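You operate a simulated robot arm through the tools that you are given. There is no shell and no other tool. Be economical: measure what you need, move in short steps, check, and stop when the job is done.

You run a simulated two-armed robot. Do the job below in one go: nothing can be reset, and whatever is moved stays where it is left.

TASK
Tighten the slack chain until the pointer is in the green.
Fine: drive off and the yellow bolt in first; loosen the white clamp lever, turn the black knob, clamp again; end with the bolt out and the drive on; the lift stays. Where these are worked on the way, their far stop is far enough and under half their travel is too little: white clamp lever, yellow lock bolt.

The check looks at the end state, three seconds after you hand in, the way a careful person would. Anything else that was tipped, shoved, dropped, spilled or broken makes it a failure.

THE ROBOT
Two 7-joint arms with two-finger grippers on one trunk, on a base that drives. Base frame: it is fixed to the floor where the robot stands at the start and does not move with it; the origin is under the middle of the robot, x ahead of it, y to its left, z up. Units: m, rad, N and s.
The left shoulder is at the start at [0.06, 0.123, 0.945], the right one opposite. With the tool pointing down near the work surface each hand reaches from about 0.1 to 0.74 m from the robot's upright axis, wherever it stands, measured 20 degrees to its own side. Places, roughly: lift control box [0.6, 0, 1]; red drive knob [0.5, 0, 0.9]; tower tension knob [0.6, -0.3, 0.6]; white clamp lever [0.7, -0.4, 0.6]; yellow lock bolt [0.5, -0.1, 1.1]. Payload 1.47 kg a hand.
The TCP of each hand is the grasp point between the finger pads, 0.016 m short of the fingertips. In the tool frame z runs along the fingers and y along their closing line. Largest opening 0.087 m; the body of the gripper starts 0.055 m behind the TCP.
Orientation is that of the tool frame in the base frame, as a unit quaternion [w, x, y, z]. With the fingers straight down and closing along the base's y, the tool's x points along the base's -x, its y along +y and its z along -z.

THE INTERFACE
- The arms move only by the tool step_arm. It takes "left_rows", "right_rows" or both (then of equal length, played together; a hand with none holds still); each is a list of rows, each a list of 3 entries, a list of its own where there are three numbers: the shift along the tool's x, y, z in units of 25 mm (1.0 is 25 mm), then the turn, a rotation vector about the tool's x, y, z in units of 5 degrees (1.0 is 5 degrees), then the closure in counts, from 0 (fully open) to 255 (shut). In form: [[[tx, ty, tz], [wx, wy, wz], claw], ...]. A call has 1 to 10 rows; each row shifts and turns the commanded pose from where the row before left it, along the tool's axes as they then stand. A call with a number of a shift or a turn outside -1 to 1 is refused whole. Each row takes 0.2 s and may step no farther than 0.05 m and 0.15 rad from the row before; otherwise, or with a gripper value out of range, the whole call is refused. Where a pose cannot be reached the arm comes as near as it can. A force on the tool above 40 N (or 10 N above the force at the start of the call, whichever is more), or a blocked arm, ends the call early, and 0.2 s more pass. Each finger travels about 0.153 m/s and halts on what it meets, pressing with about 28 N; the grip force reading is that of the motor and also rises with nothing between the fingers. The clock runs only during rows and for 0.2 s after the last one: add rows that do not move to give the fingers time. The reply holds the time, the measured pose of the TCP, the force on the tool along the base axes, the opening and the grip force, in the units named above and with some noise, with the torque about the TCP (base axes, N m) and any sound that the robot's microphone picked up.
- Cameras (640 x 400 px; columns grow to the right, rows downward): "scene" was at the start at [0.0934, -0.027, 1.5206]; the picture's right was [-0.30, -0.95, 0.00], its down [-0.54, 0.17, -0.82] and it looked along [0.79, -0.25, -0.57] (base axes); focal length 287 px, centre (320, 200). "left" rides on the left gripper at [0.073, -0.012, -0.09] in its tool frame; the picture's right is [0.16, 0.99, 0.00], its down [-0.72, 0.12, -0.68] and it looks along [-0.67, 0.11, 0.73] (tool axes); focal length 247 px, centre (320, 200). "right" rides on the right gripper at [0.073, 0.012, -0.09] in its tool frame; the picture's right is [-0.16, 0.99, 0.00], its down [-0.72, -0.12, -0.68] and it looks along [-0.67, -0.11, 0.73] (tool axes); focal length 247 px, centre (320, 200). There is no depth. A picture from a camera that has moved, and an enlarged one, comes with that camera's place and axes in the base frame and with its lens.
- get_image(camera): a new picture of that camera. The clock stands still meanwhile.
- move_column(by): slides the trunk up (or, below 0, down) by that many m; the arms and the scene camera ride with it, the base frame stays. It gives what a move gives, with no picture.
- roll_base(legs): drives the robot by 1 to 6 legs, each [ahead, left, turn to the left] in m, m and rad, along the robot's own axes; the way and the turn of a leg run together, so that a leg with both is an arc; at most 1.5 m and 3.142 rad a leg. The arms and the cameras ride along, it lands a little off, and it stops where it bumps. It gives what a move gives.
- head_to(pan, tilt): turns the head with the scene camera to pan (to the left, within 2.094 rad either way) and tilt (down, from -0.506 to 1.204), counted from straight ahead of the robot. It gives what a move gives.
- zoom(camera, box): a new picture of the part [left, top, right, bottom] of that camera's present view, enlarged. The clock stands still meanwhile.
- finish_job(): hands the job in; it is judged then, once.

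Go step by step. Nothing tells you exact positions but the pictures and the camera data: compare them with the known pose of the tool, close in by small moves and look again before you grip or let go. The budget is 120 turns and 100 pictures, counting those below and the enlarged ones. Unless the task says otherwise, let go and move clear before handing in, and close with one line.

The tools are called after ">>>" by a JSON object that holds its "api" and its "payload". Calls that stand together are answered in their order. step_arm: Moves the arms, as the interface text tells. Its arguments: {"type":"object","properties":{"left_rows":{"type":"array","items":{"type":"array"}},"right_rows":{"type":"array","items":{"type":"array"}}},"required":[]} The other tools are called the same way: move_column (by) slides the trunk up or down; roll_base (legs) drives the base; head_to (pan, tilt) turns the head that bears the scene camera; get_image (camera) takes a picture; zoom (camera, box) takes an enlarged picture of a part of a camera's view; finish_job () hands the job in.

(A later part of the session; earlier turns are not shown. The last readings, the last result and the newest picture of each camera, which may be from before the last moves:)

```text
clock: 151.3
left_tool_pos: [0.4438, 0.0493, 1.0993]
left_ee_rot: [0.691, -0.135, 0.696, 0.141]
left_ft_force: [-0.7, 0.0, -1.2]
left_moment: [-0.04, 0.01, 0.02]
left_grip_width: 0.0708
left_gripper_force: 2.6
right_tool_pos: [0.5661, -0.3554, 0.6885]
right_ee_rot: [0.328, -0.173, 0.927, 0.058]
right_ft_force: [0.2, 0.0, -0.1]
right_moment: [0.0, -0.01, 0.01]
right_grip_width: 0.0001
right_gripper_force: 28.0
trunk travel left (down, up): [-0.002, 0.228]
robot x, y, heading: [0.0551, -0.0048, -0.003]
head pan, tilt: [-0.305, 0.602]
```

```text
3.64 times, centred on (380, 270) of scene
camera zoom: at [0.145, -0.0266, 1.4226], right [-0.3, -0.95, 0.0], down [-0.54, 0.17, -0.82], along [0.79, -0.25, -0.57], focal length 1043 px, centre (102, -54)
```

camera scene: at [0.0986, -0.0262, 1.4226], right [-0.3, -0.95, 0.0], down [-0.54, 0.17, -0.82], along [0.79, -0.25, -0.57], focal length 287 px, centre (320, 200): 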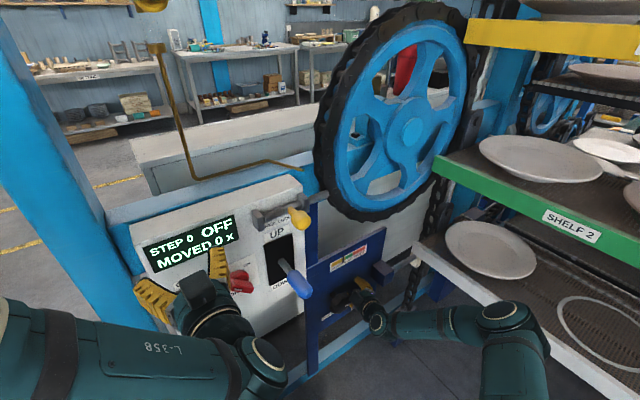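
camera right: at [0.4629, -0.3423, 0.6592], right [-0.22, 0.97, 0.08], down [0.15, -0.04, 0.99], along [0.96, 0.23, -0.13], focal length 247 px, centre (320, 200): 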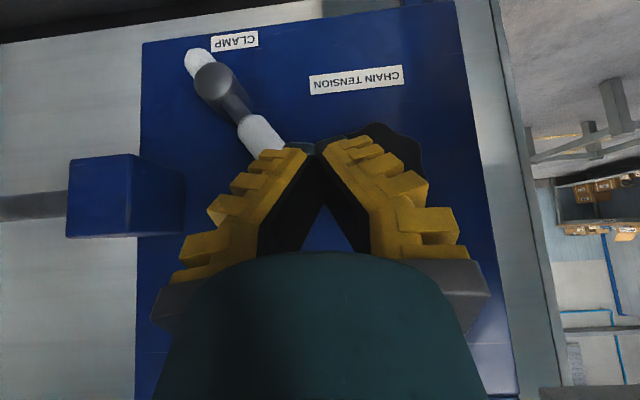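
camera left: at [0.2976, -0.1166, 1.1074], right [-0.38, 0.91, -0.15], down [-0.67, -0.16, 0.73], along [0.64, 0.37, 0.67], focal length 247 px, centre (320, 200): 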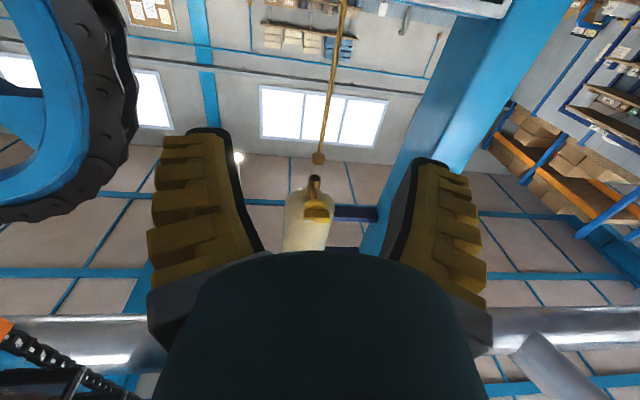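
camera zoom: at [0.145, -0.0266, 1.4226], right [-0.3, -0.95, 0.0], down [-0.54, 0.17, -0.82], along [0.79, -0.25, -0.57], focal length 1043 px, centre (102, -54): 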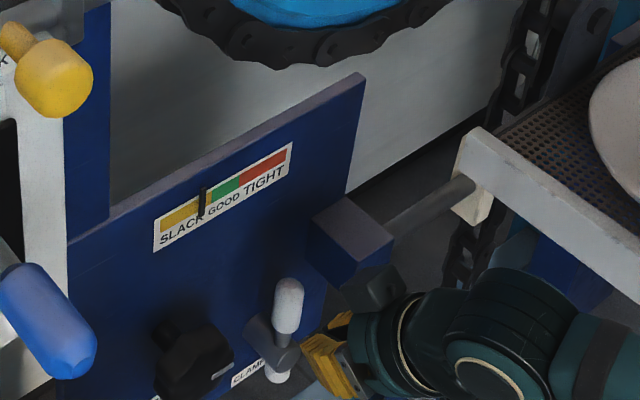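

The clamp handle is vertical again, but the pointer was nudged into yellow and needs about 35° more clockwise. I must loosen once more: straddle the handle, swing it left, then push it further.

>>> {"api": "step_arm", "payload": {"right_rows": [[[0, -0.72, 0.8], [0, 0, 0], 165], [[0, -0.72, 0.8], [0, 0, 0], 165], [[0.11, -0.72, 0.83], [0, 0, 0], 165], [[0, 0, 1], [0, 0, 0], 165], [[0, 0, 1], [0, 0, 0], 165], [[0, 0, 0.8], [0, 0, 0], 165]]}}

>>> {"api": "step_arm", "payload": {"right_rows": [[[0, 0.3, 0], [0, 0, 0], 165], [[0.03, 0.3, 0.04], [0, 0, 0], 165], [[0.04, 0.3, 0.05], [0, 0, 0], 165], [[0.06, 0.3, 0.07], [0, 0, 0], 165], [[0.06, 0.25, 0.07], [0, 0, 0], 165]]}}

```text
clock: 152.7
left_tool_pos: [0.4436, 0.0487, 1.1]
left_ee_rot: [0.69, -0.134, 0.697, 0.141]
left_ft_force: [0.3, 0.8, -0.4]
left_moment: [-0.02, 0.01, -0.01]
left_grip_width: 0.0704
left_gripper_force: 2.9
right_tool_pos: [0.6621, -0.3767, 0.5867]
right_ee_rot: [0.329, -0.173, 0.927, 0.059]
right_ft_force: [0.0, -0.4, 0.4]
right_moment: [0.0, 0.01, 0.0]
right_grip_width: 0.0369
right_gripper_force: 4.0
trunk travel left (down, up): [-0.002, 0.228]
robot x, y, heading: [0.0528, 0.0008, 0.001]
head pan, tilt: [-0.305, 0.602]
```

```text
clock: 153.9
left_tool_pos: [0.4446, 0.0498, 1.0998]
left_ee_rot: [0.69, -0.135, 0.697, 0.142]
left_ft_force: [-0.4, -0.1, 0.4]
left_moment: [0.03, 0.05, 0.02]
left_grip_width: 0.0703
left_gripper_force: 2.7
right_tool_pos: [0.6483, -0.3434, 0.5787]
right_ee_rot: [0.329, -0.172, 0.927, 0.058]
right_ft_force: [0.2, -1.1, 0.3]
right_moment: [0.0, -0.05, 0.01]
right_grip_width: 0.0376
right_gripper_force: 4.5
trunk travel left (down, up): [-0.002, 0.228]
robot x, y, heading: [0.0551, 0.0026, 0.001]
head pan, tilt: [-0.305, 0.602]
```

The handle followed to about 30°. I back out, close the fingers, and push it further left from its upper right side.

>>> {"api": "step_arm", "payload": {"right_rows": [[[0, 0, -0.8], [0, 0, 0], 165], [[0, 0, -1], [0, 0, 0], 165], [[0, 0, -1], [0, 0, 0], 255], [[-0.4, -0.62, -0.1], [0, 0, 0], 255], [[-0.43, -0.62, -0.1], [0, 0, 0], 255], [[0, 0, 0], [0, 0, 0], 255], [[0, 0, 1], [0, 0, 0], 255], [[0, 0, 1], [0, 0, 0], 255]]}}

>>> {"api": "step_arm", "payload": {"right_rows": [[[0.05, 0.3, 0.05], [0, 0, 0], 255], [[0.08, 0.3, 0.1], [0, 0, 0], 255], [[0.1, 0.3, 0.12], [0, 0, 0], 255], [[0.1, 0.3, 0.12], [0, 0, 0], 255], [[0.1, 0.3, 0.13], [0, 0, 0], 255], [[0.1, 0.3, 0.13], [0, 0, 0], 255]]}}

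```text
clock: 155.7
left_tool_pos: [0.4434, 0.0497, 1.1002]
left_ee_rot: [0.69, -0.134, 0.697, 0.141]
left_ft_force: [0.3, -0.7, -1.0]
left_moment: [0.03, -0.03, 0.02]
left_grip_width: 0.0703
left_gripper_force: 2.5
right_tool_pos: [0.6615, -0.3713, 0.6127]
right_ee_rot: [0.328, -0.173, 0.927, 0.058]
right_ft_force: [-0.5, -0.3, -0.3]
right_moment: [0.01, -0.01, 0.0]
right_grip_width: 0.0
right_gripper_force: 27.5
trunk travel left (down, up): [-0.002, 0.228]
robot x, y, heading: [0.0515, -0.0, -0.003]
head pan, tilt: [-0.305, 0.602]
```

```text
clock: 157.1
left_tool_pos: [0.4445, 0.05, 1.0998]
left_ee_rot: [0.691, -0.135, 0.696, 0.141]
left_ft_force: [0.7, 1.4, -0.4]
left_moment: [0.01, -0.01, 0.03]
left_grip_width: 0.0704
left_gripper_force: 3.0
right_tool_pos: [0.6431, -0.3311, 0.5902]
right_ee_rot: [0.328, -0.173, 0.927, 0.058]
right_ft_force: [0.0, -2.1, 0.5]
right_moment: [0.07, -0.03, 0.02]
right_grip_width: 0.0
right_gripper_force: 28.2
trunk travel left (down, up): [-0.002, 0.228]
robot x, y, heading: [0.0519, 0.0013, -0.009]
head pan, tilt: [-0.305, 0.602]
```

Smooth. I push slightly further to be well past half travel, then retreat, flatten the tilt to 20°, open, and move in front of the black knob.

>>> {"api": "step_arm", "payload": {"right_rows": [[[0.2, 0, 0.25], [0, 0, 0], 255], [[-0.2, 0.1, -0.25], [0, 0, 0], 255], [[0, 0, -1], [0, 0, 0], 255], [[0, 0, -1], [0, 0, 0], 255], [[0, 0, -0.8], [0, 0, 0], 255], [[0, 0.5, 0], [0, -1, 0], 150], [[0, 0.5, 0], [0, -1, 0], 50], [[0, 0.5, 0], [0, -1, 0], 0], [[0, 0.5, 0], [0, -1, 0], 0]]}}

>>> {"api": "step_arm", "payload": {"right_rows": [[[0, 0.4, 0], [0, -1, 0], 0], [[0, 0.34, 0], [0, -1, 0], 0], [[-0.24, 0, -0.6], [0, -0.2, 0], 0], [[0, 0, -0.55], [0, 0, 0], 0]]}}

```text
clock: 159.1
left_tool_pos: [0.4433, 0.0504, 1.1002]
left_ee_rot: [0.69, -0.133, 0.697, 0.141]
left_ft_force: [0.1, -0.1, -0.5]
left_moment: [-0.01, 0.0, -0.03]
left_grip_width: 0.0702
left_gripper_force: 3.2
right_tool_pos: [0.5875, -0.3106, 0.6639]
right_ee_rot: [0.48, -0.162, 0.857, 0.09]
right_ft_force: [0.5, -0.4, 0.2]
right_moment: [0.03, 0.06, 0.01]
right_grip_width: 0.087
right_gripper_force: 0.0
right hand out of reach, approached as far as the arm can: row 9
trunk travel left (down, up): [-0.002, 0.228]
robot x, y, heading: [0.0536, -0.0021, -0.002]
head pan, tilt: [-0.305, 0.602]
```

```text
clock: 160.1
left_tool_pos: [0.4455, 0.0491, 1.0995]
left_ee_rot: [0.691, -0.135, 0.696, 0.141]
left_ft_force: [0.1, 0.2, 0.2]
left_moment: [-0.03, 0.02, -0.02]
left_grip_width: 0.0704
left_gripper_force: 2.6
right_tool_pos: [0.5614, -0.347, 0.7376]
right_ee_rot: [0.565, -0.151, 0.805, 0.103]
right_ft_force: [-0.6, -0.3, 0.5]
right_moment: [-0.05, -0.01, -0.02]
right_grip_width: 0.0871
right_gripper_force: 0.0
right hand out of reach, approached as far as the arm can: row 1, 2
trunk travel left (down, up): [-0.002, 0.228]
robot x, y, heading: [0.05, 0.0013, 0.004]
head pan, tilt: [-0.305, 0.602]
```

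Too close for the flatter pose, so I drive back 5 cm and then move to the knob pregrasp.

>>> {"api": "roll_base", "payload": {"legs": [[-0.05, 0, 0]]}}

>>> {"api": "step_arm", "payload": {"right_rows": [[[0.605, 0.37, 0.85], [0, 0, 0], 0], [[0.605, 0.37, 0.85], [0, 0, 0], 0], [[0.605, 0.37, 0.85], [0, 0, 0], 0], [[0.605, 0.37, 0.85], [0, 0, 0], 0]]}}

```text
clock: 161.1
left_tool_pos: [0.3946, 0.0504, 1.0999]
left_ee_rot: [0.69, -0.135, 0.696, 0.142]
left_ft_force: [0.6, 0.1, 0.8]
left_moment: [-0.01, 0.0, 0.0]
left_grip_width: 0.0705
left_gripper_force: 2.6
right_tool_pos: [0.5123, -0.3471, 0.7384]
right_ee_rot: [0.565, -0.151, 0.805, 0.102]
right_ft_force: [-0.5, 0.6, -0.7]
right_moment: [-0.01, -0.01, 0.01]
right_grip_width: 0.0871
right_gripper_force: 0.1
trunk travel left (down, up): [-0.002, 0.228]
robot x, y, heading: [0.0005, 0.001, 0.0]
head pan, tilt: [-0.305, 0.602]
```

```text
clock: 162.1
left_tool_pos: [0.3939, 0.0499, 1.1006]
left_ee_rot: [0.691, -0.134, 0.696, 0.141]
left_ft_force: [-0.3, 0.9, -0.8]
left_moment: [-0.03, 0.0, 0.01]
left_grip_width: 0.0705
left_gripper_force: 3.0
right_tool_pos: [0.5583, -0.3483, 0.7262]
right_ee_rot: [0.56, -0.154, 0.808, 0.104]
right_ft_force: [0.0, -0.1, -0.3]
right_moment: [-0.02, -0.01, -0.02]
right_grip_width: 0.087
right_gripper_force: 0.0
right hand out of reach, approached as far as the arm can: row 1, 2, 3, 4
trunk travel left (down, up): [-0.002, 0.228]
robot x, y, heading: [-0.0019, 0.0005, -0.003]
head pan, tilt: [-0.305, 0.602]
```

The arm posture is stuck high with this tilt. I go back to the steep tilt, lower in front of the knob, and then flatten gradually there as I did the first time.

>>> {"api": "step_arm", "payload": {"right_rows": [[[0, 0, 0], [0, 1, 0], 0], [[0, 0, 0], [0, 1, 0], 0], [[0, 0, 0], [0, 1, 0], 0], [[0, 0, 0], [0, 1, 0], 0], [[0, 0, 0], [0, 1, 0], 0], [[0, 0, 0], [0, 1, 0], 0], [[0.385, 0.55, 0.8], [0, 0, 0], 0], [[0.385, 0.55, 0.8], [0, 0, 0], 0], [[0.385, 0.55, 0.8], [0, 0, 0], 0], [[0.385, 0.55, 0.8], [0, 0, 0], 0]]}}

>>> {"api": "step_arm", "payload": {"right_rows": [[[0, 0, 0], [0, -1, 0], 0], [[0, 0, 0], [0, -1, 0], 0], [[0, 0, 0], [0, -1, 0], 0], [[0, 0, 0], [0, -1, 0], 0], [[0, 0, 0], [0, -1, 0], 0]]}}

```text
clock: 164.2
left_tool_pos: [0.3954, 0.051, 1.0997]
left_ee_rot: [0.691, -0.135, 0.696, 0.141]
left_ft_force: [0.3, -0.2, 0.8]
left_moment: [0.02, 0.01, 0.01]
left_grip_width: 0.0702
left_gripper_force: 2.7
right_tool_pos: [0.5581, -0.2895, 0.6384]
right_ee_rot: [0.337, -0.172, 0.924, 0.06]
right_ft_force: [0.9, 0.0, -0.3]
right_moment: [-0.02, 0.01, -0.01]
right_grip_width: 0.0869
right_gripper_force: 0.0
trunk travel left (down, up): [-0.002, 0.228]
robot x, y, heading: [0.0042, 0.0032, 0.0]
head pan, tilt: [-0.305, 0.602]
```

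```text
clock: 165.4
left_tool_pos: [0.3949, 0.0492, 1.0996]
left_ee_rot: [0.691, -0.135, 0.696, 0.141]
left_ft_force: [0.4, -0.2, 0.6]
left_moment: [-0.01, -0.01, 0.0]
left_grip_width: 0.0707
left_gripper_force: 2.5
right_tool_pos: [0.5658, -0.3285, 0.6944]
right_ee_rot: [0.522, -0.158, 0.832, 0.099]
right_ft_force: [0.3, -0.1, -0.1]
right_moment: [0.0, -0.03, -0.03]
right_grip_width: 0.0873
right_gripper_force: 0.1
right hand out of reach, approached as far as the arm can: row 3, 4, 5
trunk travel left (down, up): [-0.002, 0.228]
robot x, y, heading: [-0.0006, 0.0019, 0.002]
head pan, tilt: [-0.305, 0.602]
```

Posture keeps it higher at flat tilts, so I grip the knob at 45° tilt instead and will rotate about the knob's own axis.

>>> {"api": "step_arm", "payload": {"right_rows": [[[0, 0, 0], [0, 1, 0], 0], [[0, 0, 0], [0, 1, 0], 0], [[0, 0, 0], [0, 1, 0], 0], [[0, 0, 0], [0, 1, 0], 0], [[-0.08, 0.8, 0.67], [0, 0, 0], 0], [[-0.09, 0.8, 0.67], [0, 0, 0], 0], [[0, 0, 1], [0, 0, 0], 0], [[0, 0, 1], [0, 0, 0], 0]]}}

>>> {"api": "get_image", "payload": {"camera": "right"}}

```text
clock: 167.2
left_tool_pos: [0.394, 0.0509, 1.099]
left_ee_rot: [0.691, -0.134, 0.696, 0.14]
left_ft_force: [-0.5, 0.4, 0.1]
left_moment: [-0.03, 0.03, 0.03]
left_grip_width: 0.0703
left_gripper_force: 3.4
right_tool_pos: [0.6102, -0.2689, 0.6383]
right_ee_rot: [0.377, -0.169, 0.908, 0.067]
right_ft_force: [-0.5, 0.6, 0.0]
right_moment: [0.03, 0.01, 0.0]
right_grip_width: 0.0869
right_gripper_force: 0.0
trunk travel left (down, up): [-0.002, 0.228]
robot x, y, heading: [0.006, -0.0002, -0.0]
head pan, tilt: [-0.305, 0.602]
```

```text
1 pictures are left
camera right: at [0.4986, -0.2978, 0.6498], right [-0.25, 0.96, 0.11], down [0.07, -0.09, 0.99], along [0.97, 0.26, -0.04], focal length 247 px, centre (320, 200)
```

right: 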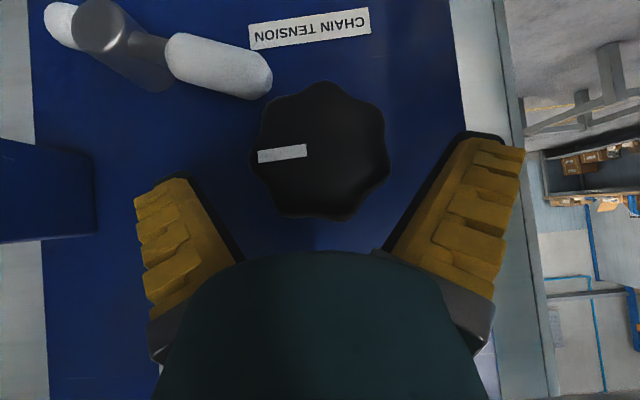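

The handle is clearly loosened (nearly horizontal) and the knob's mark is back at its original angle, so about 31° clockwise is needed. I advance, grip, and turn about the knob axis.

>>> {"api": "step_arm", "payload": {"right_rows": [[[0, 0, 0.6], [0, 0, 0], 0], [[0, 0, 0.5], [0, 0, 0], 0], [[0, 0, 0], [0, 0, 0], 60], [[0, 0, 0], [0, 0, 0], 120], [[0, 0, 0], [0, 0, 0], 170], [[0, 0, 0], [0, 0, 0], 170]]}}

>>> {"api": "step_arm", "payload": {"right_rows": [[[0, 0, 0], [-0.707, 0, 0.707], 170], [[0, 0, 0], [-0.707, 0, 0.707], 170], [[0, 0, 0], [-0.707, 0, 0.707], 170]]}}

```text
clock: 168.7
left_tool_pos: [0.3949, 0.0492, 1.0994]
left_ee_rot: [0.691, -0.134, 0.697, 0.141]
left_ft_force: [-0.5, 0.1, -0.1]
left_moment: [0.02, 0.03, -0.01]
left_grip_width: 0.0703
left_gripper_force: 2.9
right_tool_pos: [0.6295, -0.2609, 0.6174]
right_ee_rot: [0.377, -0.168, 0.908, 0.066]
right_ft_force: [4.9, -6.5, 0.6]
right_moment: [0.07, -0.21, 0.28]
right_grip_width: 0.0697
right_gripper_force: 29.9
trunk travel left (down, up): [-0.002, 0.228]
robot x, y, heading: [0.0051, 0.0028, 0.002]
head pan, tilt: [-0.305, 0.602]
```

```text
clock: 169.4
left_tool_pos: [0.3954, 0.0501, 1.1002]
left_ee_rot: [0.691, -0.135, 0.696, 0.141]
left_ft_force: [-0.7, -0.3, 0.4]
left_moment: [0.01, 0.01, -0.02]
left_grip_width: 0.0708
left_gripper_force: 2.7
right_tool_pos: [0.6276, -0.2617, 0.6184]
right_ee_rot: [0.353, -0.119, 0.91, 0.184]
right_ft_force: [5.4, -6.9, -0.2]
right_moment: [0.08, -0.25, 0.3]
right_grip_width: 0.0696
right_gripper_force: 30.2
trunk travel left (down, up): [-0.002, 0.228]
robot x, y, heading: [0.0038, 0.0013, -0.003]
head pan, tilt: [-0.305, 0.602]
```

It turned 15° with the grip holding. I turn 16° more and release.

>>> {"api": "step_arm", "payload": {"right_rows": [[[0, 0, 0], [-0.707, 0, 0.707], 170], [[0, 0, 0], [-0.707, 0, 0.707], 170], [[0, 0, 0], [-0.707, 0, 0.707], 170], [[0, 0, 0], [-0.14, 0, 0.14], 170]]}}

```text
clock: 170.4
left_tool_pos: [0.3952, 0.05, 1.1001]
left_ee_rot: [0.691, -0.134, 0.697, 0.141]
left_ft_force: [0.2, -0.6, -0.6]
left_moment: [-0.01, -0.01, 0.0]
left_grip_width: 0.0705
left_gripper_force: 2.3
right_tool_pos: [0.627, -0.2607, 0.618]
right_ee_rot: [0.318, -0.064, 0.895, 0.307]
right_ft_force: [0.1, -0.5, -0.1]
right_moment: [0.16, -0.48, 0.0]
right_grip_width: 0.0691
right_gripper_force: 30.1
trunk travel left (down, up): [-0.002, 0.228]
robot x, y, heading: [0.004, -0.0012, -0.003]
head pan, tilt: [-0.305, 0.602]
```

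Total 31° turned. I release, retreat, undo the roll, return to 51° tilt with closed fingers, and drive 5 cm forward again for the clamp.

>>> {"api": "step_arm", "payload": {"right_rows": [[[0, 0, 0], [0, 0, 0], 90], [[0, 0, 0], [0, 0, 0], 0], [[0, 0, 0], [0, 0, 0], 0], [[0, 0, -0.6], [0, 0, 0], 0], [[0, 0, -1], [0, 0, 0], 0], [[0, 0, -1], [0, 0, 0], 0], [[0, 0, -1], [0, 0, 0], 0], [[0, 0, -1], [0, 0, 0], 100]]}}

>>> {"api": "step_arm", "payload": {"right_rows": [[[0, -0.5, 0], [0.707, 0, -0.707], 255], [[0, -0.5, 0], [0.707, 0, -0.707], 255], [[0, -0.5, 0], [0.707, 0, -0.707], 255], [[0, -0.5, 0], [0.707, 0, -0.707], 255], [[0, 0, 0], [0.707, 0, -0.707], 255], [[0, 0, 0], [0.707, 0, -0.707], 255], [[0, 0, 0], [0.14, 0, -0.14], 255], [[0, 0, 0], [0, 1, 0], 255], [[0, 0, 0], [0, 0.2, 0], 255]]}}

>>> {"api": "roll_base", "payload": {"legs": [[0.05, 0, 0]]}}

```text
clock: 172.2
left_tool_pos: [0.3955, 0.0508, 1.0993]
left_ee_rot: [0.691, -0.135, 0.696, 0.141]
left_ft_force: [-1.3, -1.0, 0.3]
left_moment: [0.0, 0.02, -0.02]
left_grip_width: 0.0705
left_gripper_force: 2.5
right_tool_pos: [0.5651, -0.3273, 0.6877]
right_ee_rot: [0.318, -0.064, 0.895, 0.307]
right_ft_force: [-0.3, 0.4, -0.8]
right_moment: [-0.01, -0.04, -0.02]
right_grip_width: 0.0579
right_gripper_force: 3.5
trunk travel left (down, up): [-0.002, 0.228]
robot x, y, heading: [-0.001, 0.0071, -0.0]
head pan, tilt: [-0.305, 0.602]
```

```text
clock: 174.2
left_tool_pos: [0.3952, 0.0503, 1.1001]
left_ee_rot: [0.691, -0.134, 0.696, 0.141]
left_ft_force: [1.6, 0.2, -0.5]
left_moment: [0.0, 0.01, 0.0]
left_grip_width: 0.0706
left_gripper_force: 3.1
right_tool_pos: [0.5815, -0.3711, 0.6692]
right_ee_rot: [0.353, -0.168, 0.918, 0.062]
right_ft_force: [-0.5, 0.1, 1.3]
right_moment: [0.01, -0.04, -0.02]
right_grip_width: 0.0001
right_gripper_force: 28.4
right hand out of reach, approached as far as the arm can: row 8
trunk travel left (down, up): [-0.002, 0.228]
robot x, y, heading: [0.0025, -0.0003, -0.006]
head pan, tilt: [-0.305, 0.602]
```

```text
clock: 175.2
left_tool_pos: [0.4435, 0.0506, 1.0992]
left_ee_rot: [0.691, -0.136, 0.696, 0.141]
left_ft_force: [1.4, -0.5, 0.7]
left_moment: [0.01, -0.02, 0.0]
left_grip_width: 0.0703
left_gripper_force: 2.6
right_tool_pos: [0.6322, -0.3734, 0.6694]
right_ee_rot: [0.353, -0.168, 0.918, 0.063]
right_ft_force: [0.7, 0.3, -0.1]
right_moment: [-0.02, 0.02, 0.01]
right_grip_width: 0.0001
right_gripper_force: 28.0
trunk travel left (down, up): [-0.002, 0.228]
robot x, y, heading: [0.0467, 0.003, -0.002]
head pan, tilt: [-0.305, 0.602]
```

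Now the stub: approach under the block slightly further left than before, and press down.

>>> {"api": "step_arm", "payload": {"right_rows": [[[0.82, 0, 0.1], [0, 0.6, 0], 255], [[0.82, -0.5, 0.3], [0, 0, 0], 255], [[0.83, -0.6, 0.43], [0, 0, 0], 255], [[0, -0.62, 0], [0, 0, 0], 255], [[0, 0, 1], [0, 0, 0], 255], [[0, 0, 1], [0, 0, 0], 255], [[0, 0, 0.6], [0, 0, 0], 255]]}}

>>> {"api": "step_arm", "payload": {"right_rows": [[[0, 0, 0.4], [0, 0, 0], 255], [[0, 0, 0.4], [0, 0, 0], 255], [[0.19, 0, 0.233], [0, 0, 0], 255], [[0.19, 0, 0.233], [0, 0, 0], 255], [[0.19, 0.05, 0.233], [0, 0, 0], 255], [[0.19, 0.07, 0.233], [0, 0, 0], 255]]}}

```text
clock: 176.8
left_tool_pos: [0.4426, 0.0493, 1.0986]
left_ee_rot: [0.691, -0.134, 0.696, 0.141]
left_ft_force: [0.3, 0.2, 0.4]
left_moment: [-0.01, 0.0, 0.0]
left_grip_width: 0.0707
left_gripper_force: 2.7
right_tool_pos: [0.6455, -0.4019, 0.5635]
right_ee_rot: [0.332, -0.167, 0.927, 0.055]
right_ft_force: [0.3, -0.6, 0.0]
right_moment: [0.01, 0.01, -0.01]
right_grip_width: 0.0
right_gripper_force: 28.5
right hand out of reach, approached as far as the arm can: row 5, 6, 7
trunk travel left (down, up): [-0.002, 0.228]
robot x, y, heading: [0.0503, -0.0014, -0.004]
head pan, tilt: [-0.305, 0.602]
```

```text
clock: 177.6
left_tool_pos: [0.4411, 0.0498, 1.1009]
left_ee_rot: [0.692, -0.134, 0.696, 0.139]
left_ft_force: [0.4, 0.5, 0.3]
left_moment: [0.01, -0.01, 0.04]
left_grip_width: 0.0704
left_gripper_force: 2.8
right_tool_pos: [0.657, -0.3961, 0.5521]
right_ee_rot: [0.337, -0.165, 0.926, 0.052]
right_ft_force: [-13.3, -1.7, 22.5]
right_moment: [0.39, 0.06, 0.04]
right_grip_width: 0.0
right_gripper_force: 27.5
right hand out of reach, approached as far as the arm can: row 2
trunk travel left (down, up): [-0.002, 0.228]
robot x, y, heading: [0.0454, 0.0026, -0.007]
head pan, tilt: [-0.305, 0.602]
stopped in row 3 (right hand): the force on the tool passed its limit at 48 N (the readings are from after the stop); the commanded pose is now the measured one
```

I landed on the hub itself (about 1.7 cm too far left). I lift slightly, shift right, and press again.

>>> {"api": "step_arm", "payload": {"right_rows": [[[-0.25, 0, -0.31], [0, 0, 0], 255], [[0, -0.4, 0], [0, 0, 0], 255], [[0, -0.35, 0], [0, 0, 0], 255], [[0.2, 0, 0.27], [0, 0, 0], 255], [[0.19, 0, 0.25], [0, 0, 0], 255], [[0.19, 0, 0.233], [0, 0, 0], 255], [[0.19, 0, 0.233], [0, 0, 0], 255], [[0.19, 0.03, 0.233], [0, 0, 0], 255], [[0.19, 0.05, 0.233], [0, 0, 0], 255]]}}

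```text
clock: 178.9
left_tool_pos: [0.4412, 0.0499, 1.1002]
left_ee_rot: [0.692, -0.135, 0.696, 0.139]
left_ft_force: [1.2, -0.5, -0.2]
left_moment: [0.0, 0.02, 0.0]
left_grip_width: 0.0707
left_gripper_force: 3.0
right_tool_pos: [0.658, -0.4043, 0.5484]
right_ee_rot: [0.344, -0.163, 0.923, 0.046]
right_ft_force: [-15.1, 0.9, 17.2]
right_moment: [0.48, -0.05, 0.34]
right_grip_width: 0.0
right_gripper_force: 27.4
right hand out of reach, approached as far as the arm can: row 2, 3, 5
trunk travel left (down, up): [-0.002, 0.228]
robot x, y, heading: [0.0526, 0.0039, -0.001]
head pan, tilt: [-0.305, 0.602]
stopped in row 6 (right hand): the force on the tool passed its limit at 45 N (the readings are from after the stop); the commanded pose is now the measured one
```

Still partly on the hub, because the arm can't reach further right. I lift, side-step the base 1.5 cm to the right, and press again.

>>> {"api": "step_arm", "payload": {"right_rows": [[[-0.3, 0, -0.37], [0, 0, 0], 255]]}}

>>> {"api": "roll_base", "payload": {"legs": [[0, -0.02, 0]]}}

>>> {"api": "step_arm", "payload": {"right_rows": [[[0.19, 0, 0.24], [0, 0, 0], 255], [[0.19, 0, 0.24], [0, 0, 0], 255], [[0.19, 0, 0.24], [0, 0, 0], 255], [[0.19, 0, 0.24], [0, 0, 0], 255], [[0.19, 0, 0.24], [0, 0, 0], 255], [[0.19, 0.03, 0.24], [0, 0, 0], 255], [[0.15, 0.05, 0.2], [0, 0, 0], 255]]}}

```text
clock: 179.3
left_tool_pos: [0.4433, 0.0484, 1.0996]
left_ee_rot: [0.691, -0.135, 0.696, 0.14]
left_ft_force: [0.6, 0.1, -0.2]
left_moment: [0.01, 0.0, -0.03]
left_grip_width: 0.0705
left_gripper_force: 2.9
right_tool_pos: [0.6584, -0.4028, 0.5586]
right_ee_rot: [0.343, -0.163, 0.924, 0.046]
right_ft_force: [0.1, 0.1, -0.3]
right_moment: [0.0, 0.0, -0.02]
right_grip_width: 0.0
right_gripper_force: 28.1
trunk travel left (down, up): [-0.002, 0.228]
robot x, y, heading: [0.047, -0.0021, -0.003]
head pan, tilt: [-0.305, 0.602]
```

```text
clock: 180.2
left_tool_pos: [0.4418, 0.0281, 1.0995]
left_ee_rot: [0.691, -0.133, 0.696, 0.14]
left_ft_force: [-1.2, 0.1, -0.7]
left_moment: [-0.04, 0.0, 0.02]
left_grip_width: 0.0706
left_gripper_force: 2.5
right_tool_pos: [0.6581, -0.4233, 0.5581]
right_ee_rot: [0.344, -0.163, 0.924, 0.047]
right_ft_force: [0.1, -0.7, 0.4]
right_moment: [-0.04, -0.01, -0.02]
right_grip_width: 0.0002
right_gripper_force: 27.4
trunk travel left (down, up): [-0.002, 0.228]
robot x, y, heading: [0.0505, -0.0171, 0.002]
head pan, tilt: [-0.305, 0.602]
```

```text
clock: 181.8
left_tool_pos: [0.4423, 0.0289, 1.0998]
left_ee_rot: [0.691, -0.133, 0.697, 0.14]
left_ft_force: [-0.6, 0.0, -0.5]
left_moment: [-0.03, -0.03, -0.01]
left_grip_width: 0.0702
left_gripper_force: 2.5
right_tool_pos: [0.6578, -0.4207, 0.5144]
right_ee_rot: [0.342, -0.162, 0.924, 0.044]
right_ft_force: [-2.1, -0.5, 0.8]
right_moment: [0.07, 0.02, 0.04]
right_grip_width: 0.0
right_gripper_force: 28.3
right hand out of reach, approached as far as the arm can: row 6, 7
trunk travel left (down, up): [-0.002, 0.228]
robot x, y, heading: [0.0496, -0.0193, -0.005]
head pan, tilt: [-0.305, 0.602]
```

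Little force this time: the tips probably passed just in front of the stub. I rise, go 14 mm deeper, and press again.

>>> {"api": "step_arm", "payload": {"right_rows": [[[-0.38, 0, -0.47], [0, 0, 0], 255], [[-0.38, 0, -0.47], [0, 0, 0], 255], [[-0.22, 0.1, 0.18], [0, 0, 0], 255], [[-0.22, 0.1, 0.18], [0, 0, 0], 255], [[0.19, 0, 0.24], [0, 0, 0], 255], [[0.19, 0, 0.24], [0, 0, 0], 255], [[0.19, 0, 0.24], [0, 0, 0], 255], [[0.19, 0.04, 0.24], [0, 0, 0], 255], [[0.15, 0.05, 0.2], [0, 0, 0], 255]]}}

```text
clock: 183.6
left_tool_pos: [0.4413, 0.0289, 1.0987]
left_ee_rot: [0.691, -0.134, 0.696, 0.14]
left_ft_force: [0.7, -0.5, 0.3]
left_moment: [0.03, 0.01, -0.03]
left_grip_width: 0.0704
left_gripper_force: 3.1
right_tool_pos: [0.6703, -0.4174, 0.5248]
right_ee_rot: [0.348, -0.161, 0.923, 0.041]
right_ft_force: [-11.1, 3.7, 12.2]
right_moment: [-1.26, -0.9, -0.44]
right_grip_width: 0.0002
right_gripper_force: 26.0
right hand out of reach, approached as far as the arm can: row 8, 9
trunk travel left (down, up): [-0.002, 0.228]
robot x, y, heading: [0.0506, -0.0187, -0.007]
head pan, tilt: [-0.305, 0.602]
stopped in row 9 (right hand): the force on the tool passed its limit at 42 N (the readings are from after the stop); the commanded pose is now the measured one
```

This matches the earlier successful push (same end pose and forces), so the handle should be up at about 55–60°. I exit the same way as before and go to the left side.

>>> {"api": "step_arm", "payload": {"right_rows": [[[0, 0.25, 0], [0, 0, 0], 255], [[0.15, 0, -0.12], [0, 0, 0], 255], [[0.3, 0, -0.24], [0, 0, 0], 255], [[0.4, 0, -0.32], [0, 0, 0], 255], [[0.4, 0, -0.32], [0, 0, 0], 255], [[0.4, 0, -0.32], [0, 0, 0], 255]]}}

>>> {"api": "step_arm", "payload": {"right_rows": [[[-0.572, 0.8, -0.706], [0, 0, 0], 255], [[-0.572, 0.956, -0.706], [0, 0, 0], 255], [[-0.572, 0.956, -0.706], [0, 0, 0], 255], [[-0.572, 0.956, -0.706], [0, 0, 0], 255], [[-0.572, 0.956, -0.706], [0, 0, 0], 255]]}}

```text
clock: 184.3
left_tool_pos: [0.4451, 0.0284, 1.0992]
left_ee_rot: [0.691, -0.134, 0.697, 0.14]
left_ft_force: [-0.5, 0.5, 0.1]
left_moment: [-0.03, -0.02, 0.0]
left_grip_width: 0.0706
left_gripper_force: 2.8
right_tool_pos: [0.6687, -0.4188, 0.5271]
right_ee_rot: [0.351, -0.158, 0.922, 0.037]
right_ft_force: [5.1, 0.5, -4.9]
right_moment: [-1.14, -0.41, -0.48]
right_grip_width: 0.0
right_gripper_force: 27.1
trunk travel left (down, up): [-0.002, 0.228]
robot x, y, heading: [0.0505, -0.0227, -0.002]
head pan, tilt: [-0.305, 0.602]
stopped in row 3 (right hand): the force on the tool passed its limit at 45 N (the readings are from after the stop); the commanded pose is now the measured one
```

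```text
clock: 185.6
left_tool_pos: [0.4435, 0.0272, 1.0984]
left_ee_rot: [0.691, -0.133, 0.697, 0.139]
left_ft_force: [-0.1, 0.0, 0.4]
left_moment: [0.01, 0.01, -0.02]
left_grip_width: 0.0705
left_gripper_force: 3.0
right_tool_pos: [0.63, -0.32, 0.6398]
right_ee_rot: [0.354, -0.151, 0.923, 0.024]
right_ft_force: [0.2, -4.3, 2.4]
right_moment: [0.02, 0.01, -0.01]
right_grip_width: 0.0001
right_gripper_force: 28.0
trunk travel left (down, up): [-0.002, 0.228]
robot x, y, heading: [0.0497, -0.0198, -0.011]
head pan, tilt: [-0.305, 0.602]
stopped in row 5 (right hand): the force on the tool passed its limit at 43 N (the readings are from after the stop); the commanded pose is now the measured one
```

The exit snagged and the hand swept up past the handle and knob. I retreat and use the last picture to see the handle and gauge.

>>> {"api": "step_arm", "payload": {"right_rows": [[[0, -0.3, 0], [0, 0, 0], 255], [[0, 0, -1], [0, 0, 0], 255], [[0, 0, -1], [0, 0, 0], 255], [[0, 0, -0.6], [0, 0, 0], 255], [[-0.2, -0.8, -0.2], [0, 0, 0], 255], [[-0.2, -0.8, -0.2], [0, 0, 0], 255]]}}

>>> {"api": "zoom", "payload": {"camera": "scene", "box": [300, 215, 440, 325]}}

```text
clock: 187.0
left_tool_pos: [0.4432, 0.0269, 1.0993]
left_ee_rot: [0.691, -0.134, 0.696, 0.139]
left_ft_force: [0.3, 0.0, 0.3]
left_moment: [0.02, -0.01, -0.01]
left_grip_width: 0.0703
left_gripper_force: 2.0
right_tool_pos: [0.6041, -0.3713, 0.7044]
right_ee_rot: [0.354, -0.153, 0.922, 0.026]
right_ft_force: [-0.1, -0.2, -1.2]
right_moment: [0.01, 0.0, 0.02]
right_grip_width: 0.0
right_gripper_force: 27.7
trunk travel left (down, up): [-0.002, 0.228]
robot x, y, heading: [0.0517, -0.0201, -0.01]
head pan, tilt: [-0.305, 0.602]
```

```text
3.64 times, centred on (370, 270) of scene
camera zoom: at [0.1445, -0.0486, 1.4226], right [-0.31, -0.95, 0.0], down [-0.54, 0.17, -0.82], along [0.78, -0.25, -0.57], focal length 1043 px, centre (138, -54)
```

zoom: 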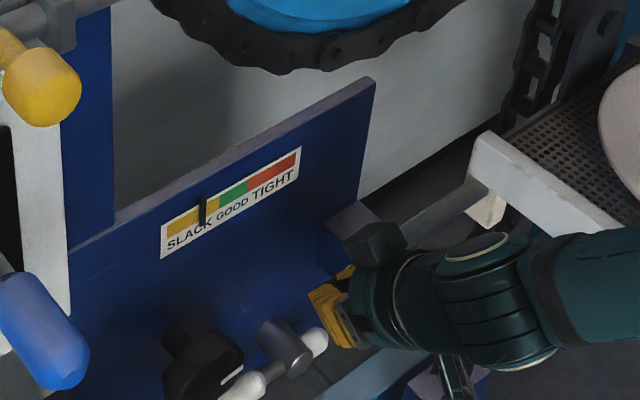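

Both got disturbed: the pointer is back in yellow (needs about 48° clockwise) and the handle is down-left again. I have no pictures left, so I go by measured poses: drive back, restore orientation with a −15° pre-roll, and move in front of the knob.

>>> {"api": "roll_base", "payload": {"legs": [[-0.05, 0.02, 0.01]]}}

>>> {"api": "step_arm", "payload": {"right_rows": [[[0, 0, 0], [-0.9, -0.73, 0], 0], [[-0.16, 0.75, 0.6], [0, 0, 0], 0], [[-0.16, 0.75, 0.6], [0, 0, 0], 0], [[-0.16, 0.74, 0.6], [0, 0, 0], 0], [[0, 0, 0], [0.707, 0, -0.707], 0], [[0, 0, 0], [0.707, 0, -0.707], 0], [[0, 0, 0], [0.707, 0, -0.707], 0]]}}

```text
clock: 187.9
left_tool_pos: [0.3937, 0.0498, 1.0996]
left_ee_rot: [0.69, -0.136, 0.696, 0.143]
left_ft_force: [-0.6, -0.6, 1.1]
left_moment: [0.01, 0.0, 0.0]
left_grip_width: 0.0703
left_gripper_force: 2.5
right_tool_pos: [0.5575, -0.3457, 0.7053]
right_ee_rot: [0.353, -0.158, 0.922, 0.028]
right_ft_force: [0.5, -0.2, 0.7]
right_moment: [-0.03, -0.01, -0.01]
right_grip_width: 0.0
right_gripper_force: 28.2
trunk travel left (down, up): [-0.002, 0.228]
robot x, y, heading: [0.0001, -0.0075, 0.008]
head pan, tilt: [-0.305, 0.602]
```

```text
clock: 189.6
left_tool_pos: [0.3939, 0.05, 1.1]
left_ee_rot: [0.69, -0.137, 0.696, 0.143]
left_ft_force: [-0.6, 0.1, 0.6]
left_moment: [-0.08, 0.0, 0.0]
left_grip_width: 0.0706
left_gripper_force: 2.4
right_tool_pos: [0.574, -0.2795, 0.6824]
right_ee_rot: [0.395, -0.219, 0.891, -0.049]
right_ft_force: [-0.9, 0.1, -0.8]
right_moment: [-0.02, -0.01, -0.02]
right_grip_width: 0.0868
right_gripper_force: 0.1
trunk travel left (down, up): [-0.002, 0.228]
robot x, y, heading: [0.0011, -0.0049, 0.003]
head pan, tilt: [-0.305, 0.602]
```

Well placed. I lower to knob height, slide straight on, grip, and turn 48° clockwise.

>>> {"api": "step_arm", "payload": {"right_rows": [[[0.507, 0.18, 0.69], [0, 0, 0], 0], [[0.507, 0.18, 0.69], [0, 0, 0], 0], [[0.507, 0.19, 0.69], [0, 0, 0], 0], [[-0.693, 0, 0.693], [0, 0, 0], 0], [[-0.693, 0, 0.693], [0, 0, 0], 0], [[0, 0, 0], [0, 0, 0], 60], [[0, 0, 0], [0, 0, 0], 120], [[0, 0, 0], [0, 0, 0], 170], [[0, 0, 0], [0, 0, 0], 170]]}}

>>> {"api": "step_arm", "payload": {"right_rows": [[[0, 0, 0], [-0.707, 0, 0.707], 170], [[0, 0, 0], [-0.707, 0, 0.707], 170], [[0, 0, 0], [-0.707, 0, 0.707], 170], [[0, 0, 0], [-0.707, 0, 0.707], 170], [[0, 0, 0], [-0.707, 0, 0.707], 170], [[0, 0, 0], [-0.707, 0, 0.707], 170], [[0, 0, 0], [-0.707, 0, 0.707], 170], [[0, 0, 0], [-0.707, 0, 0.707], 170], [[0, 0, 0], [-0.707, 0, 0.707], 170], [[0, 0, 0], [-0.42, 0, 0.42], 170]]}}

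```text
clock: 191.6
left_tool_pos: [0.3944, 0.051, 1.0991]
left_ee_rot: [0.69, -0.136, 0.697, 0.143]
left_ft_force: [-0.1, -0.4, -0.4]
left_moment: [0.02, 0.02, 0.01]
left_grip_width: 0.0702
left_gripper_force: 2.4
right_tool_pos: [0.6298, -0.2607, 0.6163]
right_ee_rot: [0.394, -0.219, 0.891, -0.049]
right_ft_force: [-2.2, 5.1, -3.1]
right_moment: [0.05, -0.12, 0.15]
right_grip_width: 0.0715
right_gripper_force: 29.3
trunk travel left (down, up): [-0.002, 0.228]
robot x, y, heading: [0.0024, -0.0012, 0.004]
head pan, tilt: [-0.305, 0.602]
```

```text
clock: 193.8
left_tool_pos: [0.3934, 0.0509, 1.1002]
left_ee_rot: [0.69, -0.137, 0.696, 0.143]
left_ft_force: [0.2, -0.1, 0.0]
left_moment: [0.0, -0.01, -0.02]
left_grip_width: 0.0703
left_gripper_force: 3.0
right_tool_pos: [0.63, -0.2591, 0.6167]
right_ee_rot: [0.312, -0.058, 0.891, 0.325]
right_ft_force: [-19.0, 15.3, 5.1]
right_moment: [0.06, -0.3, -0.23]
right_grip_width: 0.0711
right_gripper_force: 29.8
trunk travel left (down, up): [-0.002, 0.228]
robot x, y, heading: [0.0025, -0.0032, 0.002]
head pan, tilt: [-0.305, 0.602]
```

48° turned with a firm grip. I release straight back, unroll, close, restore the steep tilt, and drive to the clamp stance.

>>> {"api": "step_arm", "payload": {"right_rows": [[[0, 0, 0], [0, 0, 0], 90], [[0, 0, 0], [0, 0, 0], 0], [[0, 0, 0], [0, 0, 0], 0], [[0.5, 0, -0.5], [0, 0, 0], 0], [[0.6, 0, -0.6], [0, 0, 0], 0], [[0, 0, -1], [0, 0, 0], 0], [[0, 0, -1], [0, 0, 0], 100], [[0, 0, -0.5], [0, 0, 0], 200]]}}

>>> {"api": "step_arm", "payload": {"right_rows": [[[0, 0, -0.25], [0.707, 0, -0.707], 255], [[0, 0, -0.25], [0.707, 0, -0.707], 255], [[0, 0, -0.25], [0.707, 0, -0.707], 255], [[0, -0.3, -0.25], [0.707, 0, -0.707], 255], [[0, -0.3, -0.25], [0.707, 0, -0.707], 255], [[0, -0.3, -0.25], [0.707, 0, -0.707], 255], [[0, -0.3, 0], [0.42, 0, -0.42], 255], [[0, 0, 0], [0, 1, 0], 255], [[0, 0, 0], [0, 0.2, 0], 255]]}}

>>> {"api": "roll_base", "payload": {"legs": [[0.05, -0.02, 0]]}}

```text
clock: 195.6
left_tool_pos: [0.3943, 0.0505, 1.1003]
left_ee_rot: [0.69, -0.136, 0.696, 0.143]
left_ft_force: [-0.4, 0.4, 0.1]
left_moment: [0.0, 0.0, -0.01]
left_grip_width: 0.0705
left_gripper_force: 2.3
right_tool_pos: [0.5614, -0.3116, 0.6531]
right_ee_rot: [0.313, -0.057, 0.891, 0.324]
right_ft_force: [-0.4, 0.2, 0.4]
right_moment: [-0.05, 0.0, 0.01]
right_grip_width: 0.0257
right_gripper_force: 4.5
trunk travel left (down, up): [-0.002, 0.228]
robot x, y, heading: [0.0038, -0.0038, 0.002]
head pan, tilt: [-0.305, 0.602]
```

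```text
clock: 197.6
left_tool_pos: [0.3949, 0.0488, 1.0993]
left_ee_rot: [0.69, -0.136, 0.696, 0.143]
left_ft_force: [-0.5, -0.6, -0.1]
left_moment: [-0.03, 0.0, 0.04]
left_grip_width: 0.0702
left_gripper_force: 2.9
right_tool_pos: [0.552, -0.3597, 0.6723]
right_ee_rot: [0.327, -0.175, 0.927, 0.061]
right_ft_force: [-0.4, 0.2, -0.7]
right_moment: [-0.02, 0.03, -0.01]
right_grip_width: 0.0002
right_gripper_force: 28.1
trunk travel left (down, up): [-0.002, 0.228]
robot x, y, heading: [0.0051, -0.0017, 0.008]
head pan, tilt: [-0.305, 0.602]
```

```text
clock: 198.5
left_tool_pos: [0.4464, 0.0312, 1.0991]
left_ee_rot: [0.69, -0.137, 0.696, 0.144]
left_ft_force: [0.7, 0.3, -0.1]
left_moment: [0.0, 0.01, 0.01]
left_grip_width: 0.0704
left_gripper_force: 2.8
right_tool_pos: [0.6023, -0.3781, 0.6711]
right_ee_rot: [0.328, -0.173, 0.927, 0.06]
right_ft_force: [0.0, -0.6, 0.2]
right_moment: [0.02, 0.0, 0.01]
right_grip_width: 0.0002
right_gripper_force: 27.6
trunk travel left (down, up): [-0.002, 0.228]
robot x, y, heading: [0.05, -0.0197, 0.0]
head pan, tilt: [-0.305, 0.602]
```

Orientation and stance are right. I approach the stub, press it down a bit less than before to avoid wedging, and withdraw horizontally.

>>> {"api": "step_arm", "payload": {"right_rows": [[[0.55, -0.7, 0.7], [0, 0, 0], 255], [[0.55, -0.78, 0.7], [0, 0, 0], 255], [[0.54, -0.78, 0.69], [0, 0, 0], 255], [[0, 0, 0.8], [0, 0, 0], 255], [[0, 0, 0.8], [0, 0, 0], 255], [[0, 0, 0.6], [0, 0, 0], 255], [[0, 0, 0.4], [0, 0, 0], 255], [[0, 0, 0.4], [0, 0, 0], 255]]}}

>>> {"api": "step_arm", "payload": {"right_rows": [[[0.14, 0, 0.17], [0, 0, 0], 255], [[0.14, 0, 0.17], [0, 0, 0], 255], [[0.14, 0, 0.17], [0, 0, 0], 255]]}}

>>> {"api": "step_arm", "payload": {"right_rows": [[[0.08, 0, -0.06], [0, 0, 0], 255], [[0.2, 0, -0.16], [0, 0, 0], 255], [[0.35, 0, -0.28], [0, 0, 0], 255], [[0.35, 0, -0.28], [0, 0, 0], 255], [[0.35, 0, -0.28], [0, 0, 0], 255]]}}

```text
clock: 200.3
left_tool_pos: [0.4439, 0.0316, 1.1]
left_ee_rot: [0.69, -0.136, 0.696, 0.143]
left_ft_force: [-1.6, 0.1, 0.6]
left_moment: [0.01, 0.03, 0.0]
left_grip_width: 0.0705
left_gripper_force: 2.5
right_tool_pos: [0.6598, -0.4071, 0.5511]
right_ee_rot: [0.329, -0.172, 0.927, 0.056]
right_ft_force: [-4.4, -5.2, 9.0]
right_moment: [0.2, 0.05, 0.11]
right_grip_width: 0.0
right_gripper_force: 27.3
right hand out of reach, approached as far as the arm can: row 6, 8
trunk travel left (down, up): [-0.002, 0.228]
robot x, y, heading: [0.0536, -0.0224, 0.0]
head pan, tilt: [-0.305, 0.602]
```

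```text
clock: 200.8
left_tool_pos: [0.4416, 0.0325, 1.0997]
left_ee_rot: [0.691, -0.137, 0.696, 0.142]
left_ft_force: [0.4, 1.0, 0.5]
left_moment: [-0.03, 0.01, 0.03]
left_grip_width: 0.0703
left_gripper_force: 3.0
right_tool_pos: [0.6629, -0.4087, 0.5477]
right_ee_rot: [0.334, -0.172, 0.925, 0.055]
right_ft_force: [-14.5, -2.5, 19.2]
right_moment: [0.5, 0.06, 0.34]
right_grip_width: 0.0
right_gripper_force: 26.8
trunk travel left (down, up): [-0.002, 0.228]
robot x, y, heading: [0.051, -0.019, 0.003]
head pan, tilt: [-0.305, 0.602]
stopped in row 2 (right hand): the force on the tool passed its limit at 45 N (the readings are from after the stop); the commanded pose is now the measured one
```

```text
clock: 202.0
left_tool_pos: [0.4446, 0.0307, 1.1002]
left_ee_rot: [0.69, -0.137, 0.696, 0.143]
left_ft_force: [0.7, 0.8, -0.5]
left_moment: [-0.06, -0.02, 0.02]
left_grip_width: 0.0705
left_gripper_force: 3.2
right_tool_pos: [0.6244, -0.4236, 0.545]
right_ee_rot: [0.333, -0.172, 0.925, 0.055]
right_ft_force: [0.0, 0.7, 0.2]
right_moment: [0.01, 0.03, 0.01]
right_grip_width: 0.0
right_gripper_force: 28.9
trunk travel left (down, up): [-0.002, 0.228]
robot x, y, heading: [0.054, -0.0208, 0.006]
head pan, tilt: [-0.305, 0.602]
```

That landed on the hub again (R 0.623). I side-step the base 1.2 cm right and repeat the same press and withdrawal.

>>> {"api": "roll_base", "payload": {"legs": [[0, -0.013, 0]]}}

>>> {"api": "step_arm", "payload": {"right_rows": [[[-0.47, 0, -0.58], [0, 0, 0], 255], [[-0.47, 0, -0.58], [0, 0, 0], 255], [[-0.47, 0, -0.58], [0, 0, 0], 255], [[0, 0, 0.7], [0, 0, 0], 255], [[0, 0, 0.7], [0, 0, 0], 255], [[0, 0, 0.6], [0, 0, 0], 255], [[0, 0, 0.4], [0, 0, 0], 255], [[0, 0, 0.4], [0, 0, 0], 255]]}}

>>> {"api": "step_arm", "payload": {"right_rows": [[[0.14, 0, 0.17], [0, 0, 0], 255], [[0.14, 0, 0.17], [0, 0, 0], 255], [[0.14, 0, 0.17], [0, 0, 0], 255], [[0.14, 0, 0.17], [0, 0, 0], 255]]}}

>>> {"api": "step_arm", "payload": {"right_rows": [[[0.08, 0, -0.06], [0, 0, 0], 255], [[0.2, 0, -0.16], [0, 0, 0], 255], [[0.35, 0, -0.28], [0, 0, 0], 255], [[0.35, 0, -0.28], [0, 0, 0], 255], [[0.35, 0, -0.28], [0, 0, 0], 255]]}}

```text
clock: 202.8
left_tool_pos: [0.4447, 0.0173, 1.0993]
left_ee_rot: [0.691, -0.135, 0.696, 0.141]
left_ft_force: [0.2, 0.2, 0.6]
left_moment: [-0.03, -0.01, 0.02]
left_grip_width: 0.0705
left_gripper_force: 2.6
right_tool_pos: [0.6244, -0.4359, 0.544]
right_ee_rot: [0.333, -0.172, 0.926, 0.056]
right_ft_force: [0.2, -0.5, 0.2]
right_moment: [0.02, -0.03, -0.01]
right_grip_width: 0.0
right_gripper_force: 27.9
trunk travel left (down, up): [-0.002, 0.228]
robot x, y, heading: [0.0501, -0.0301, 0.005]
head pan, tilt: [-0.305, 0.602]
```

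```text
clock: 204.7
left_tool_pos: [0.4455, 0.0153, 1.1003]
left_ee_rot: [0.691, -0.136, 0.696, 0.142]
left_ft_force: [-0.4, 0.4, -0.2]
left_moment: [0.02, -0.01, -0.03]
left_grip_width: 0.0706
left_gripper_force: 2.4
right_tool_pos: [0.6583, -0.4296, 0.5458]
right_ee_rot: [0.33, -0.168, 0.928, 0.051]
right_ft_force: [-11.1, -4.6, -1.0]
right_moment: [0.23, -0.86, -0.15]
right_grip_width: 0.0
right_gripper_force: 28.2
trunk travel left (down, up): [-0.002, 0.228]
robot x, y, heading: [0.0517, -0.0323, 0.001]
head pan, tilt: [-0.305, 0.602]
stopped in row 8 (right hand): the force on the tool passed its limit at 69 N (the readings are from after the stop); the commanded pose is now the measured one
```

```text
clock: 205.2
left_tool_pos: [0.4451, 0.0152, 1.1]
left_ee_rot: [0.69, -0.135, 0.696, 0.141]
left_ft_force: [0.3, -0.1, -0.4]
left_moment: [0.0, -0.01, 0.0]
left_grip_width: 0.0709
left_gripper_force: 2.7
right_tool_pos: [0.6608, -0.4299, 0.5408]
right_ee_rot: [0.332, -0.167, 0.927, 0.049]
right_ft_force: [-2.6, -1.6, -2.1]
right_moment: [0.14, -0.25, -0.06]
right_grip_width: 0.0
right_gripper_force: 28.2
trunk travel left (down, up): [-0.002, 0.228]
robot x, y, heading: [0.0521, -0.0328, -0.005]
head pan, tilt: [-0.305, 0.602]
stopped in row 2 (right hand): the force on the tool passed its limit at 42 N (the readings are from after the stop); the commanded pose is now the measured one
```

```text
clock: 206.4
left_tool_pos: [0.4433, 0.016, 1.0998]
left_ee_rot: [0.69, -0.135, 0.697, 0.142]
left_ft_force: [0.1, 0.7, 0.1]
left_moment: [0.03, 0.02, -0.01]
left_grip_width: 0.0702
left_gripper_force: 3.1
right_tool_pos: [0.6193, -0.4431, 0.5393]
right_ee_rot: [0.332, -0.167, 0.927, 0.05]
right_ft_force: [0.6, 0.8, -1.1]
right_moment: [-0.03, 0.01, -0.03]
right_grip_width: 0.0001
right_gripper_force: 28.1
trunk travel left (down, up): [-0.002, 0.228]
robot x, y, heading: [0.0504, -0.033, 0.001]
head pan, tilt: [-0.305, 0.602]
```

Slightly too far right this time. I repeat the press about 7 mm further left, withdraw, and go on to the handle's left-side pre-position.

>>> {"api": "step_arm", "payload": {"right_rows": [[[-0.65, 0.1, -0.53], [0, 0, 0], 255], [[-0.65, 0.1, -0.53], [0, 0, 0], 255], [[-0.64, 0.1, -0.54], [0, 0, 0], 255], [[0, 0, 0.7], [0, 0, 0], 255], [[0, 0, 0.7], [0, 0, 0], 255], [[0, 0, 0.6], [0, 0, 0], 255], [[0, 0, 0.4], [0, 0, 0], 255], [[0, 0, 0.4], [0, 0, 0], 255]]}}

>>> {"api": "step_arm", "payload": {"right_rows": [[[0.16, 0, 0.2], [0, 0, 0], 255], [[0.16, 0, 0.2], [0, 0, 0], 255], [[0.16, 0, 0.2], [0, 0, 0], 255], [[0.16, 0, 0.2], [0, 0, 0], 255]]}}

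>>> {"api": "step_arm", "payload": {"right_rows": [[[0.08, 0, -0.06], [0, 0, 0], 255], [[0.2, 0, -0.16], [0, 0, 0], 255], [[0.35, 0, -0.28], [0, 0, 0], 255], [[0.35, 0, -0.28], [0, 0, 0], 255], [[0.35, 0, -0.28], [0, 0, 0], 255], [[0.3, 0, -0.24], [0, 0, 0], 255]]}}

```text
clock: 207.8
left_tool_pos: [0.4447, 0.0158, 1.0987]
left_ee_rot: [0.69, -0.135, 0.696, 0.141]
left_ft_force: [0.8, 0.0, 0.6]
left_moment: [-0.01, -0.03, -0.04]
left_grip_width: 0.0704
left_gripper_force: 2.6
right_tool_pos: [0.658, -0.4228, 0.5611]
right_ee_rot: [0.332, -0.168, 0.927, 0.05]
right_ft_force: [-0.6, 0.4, -0.2]
right_moment: [0.03, -0.11, 0.01]
right_grip_width: 0.0
right_gripper_force: 27.9
trunk travel left (down, up): [-0.002, 0.228]
robot x, y, heading: [0.0518, -0.0344, -0.001]
head pan, tilt: [-0.305, 0.602]
stopped in row 7 (right hand): the force on the tool passed its limit at 58 N (the readings are from after the stop); the commanded pose is now the measured one
```

```text
clock: 208.8
left_tool_pos: [0.4422, 0.0151, 1.1002]
left_ee_rot: [0.691, -0.134, 0.697, 0.141]
left_ft_force: [-1.1, 0.5, 0.4]
left_moment: [0.01, -0.02, -0.03]
left_grip_width: 0.0705
left_gripper_force: 3.1
right_tool_pos: [0.6554, -0.4237, 0.5381]
right_ee_rot: [0.333, -0.167, 0.927, 0.049]
right_ft_force: [-13.8, -4.5, 7.5]
right_moment: [0.32, -1.19, -0.23]
right_grip_width: 0.0
right_gripper_force: 27.8
trunk travel left (down, up): [-0.002, 0.228]
robot x, y, heading: [0.0513, -0.0351, -0.002]
head pan, tilt: [-0.305, 0.602]
```

```text
clock: 210.2
left_tool_pos: [0.4437, 0.0157, 1.0987]
left_ee_rot: [0.69, -0.135, 0.697, 0.142]
left_ft_force: [0.6, -0.1, 0.0]
left_moment: [-0.03, 0.0, 0.02]
left_grip_width: 0.0706
left_gripper_force: 3.1
right_tool_pos: [0.6092, -0.4405, 0.5354]
right_ee_rot: [0.333, -0.168, 0.926, 0.05]
right_ft_force: [-0.2, 0.0, 0.3]
right_moment: [0.0, -0.01, -0.01]
right_grip_width: 0.0
right_gripper_force: 28.4
trunk travel left (down, up): [-0.002, 0.228]
robot x, y, heading: [0.048, -0.0351, -0.006]
head pan, tilt: [-0.305, 0.602]
5 turns are left
```

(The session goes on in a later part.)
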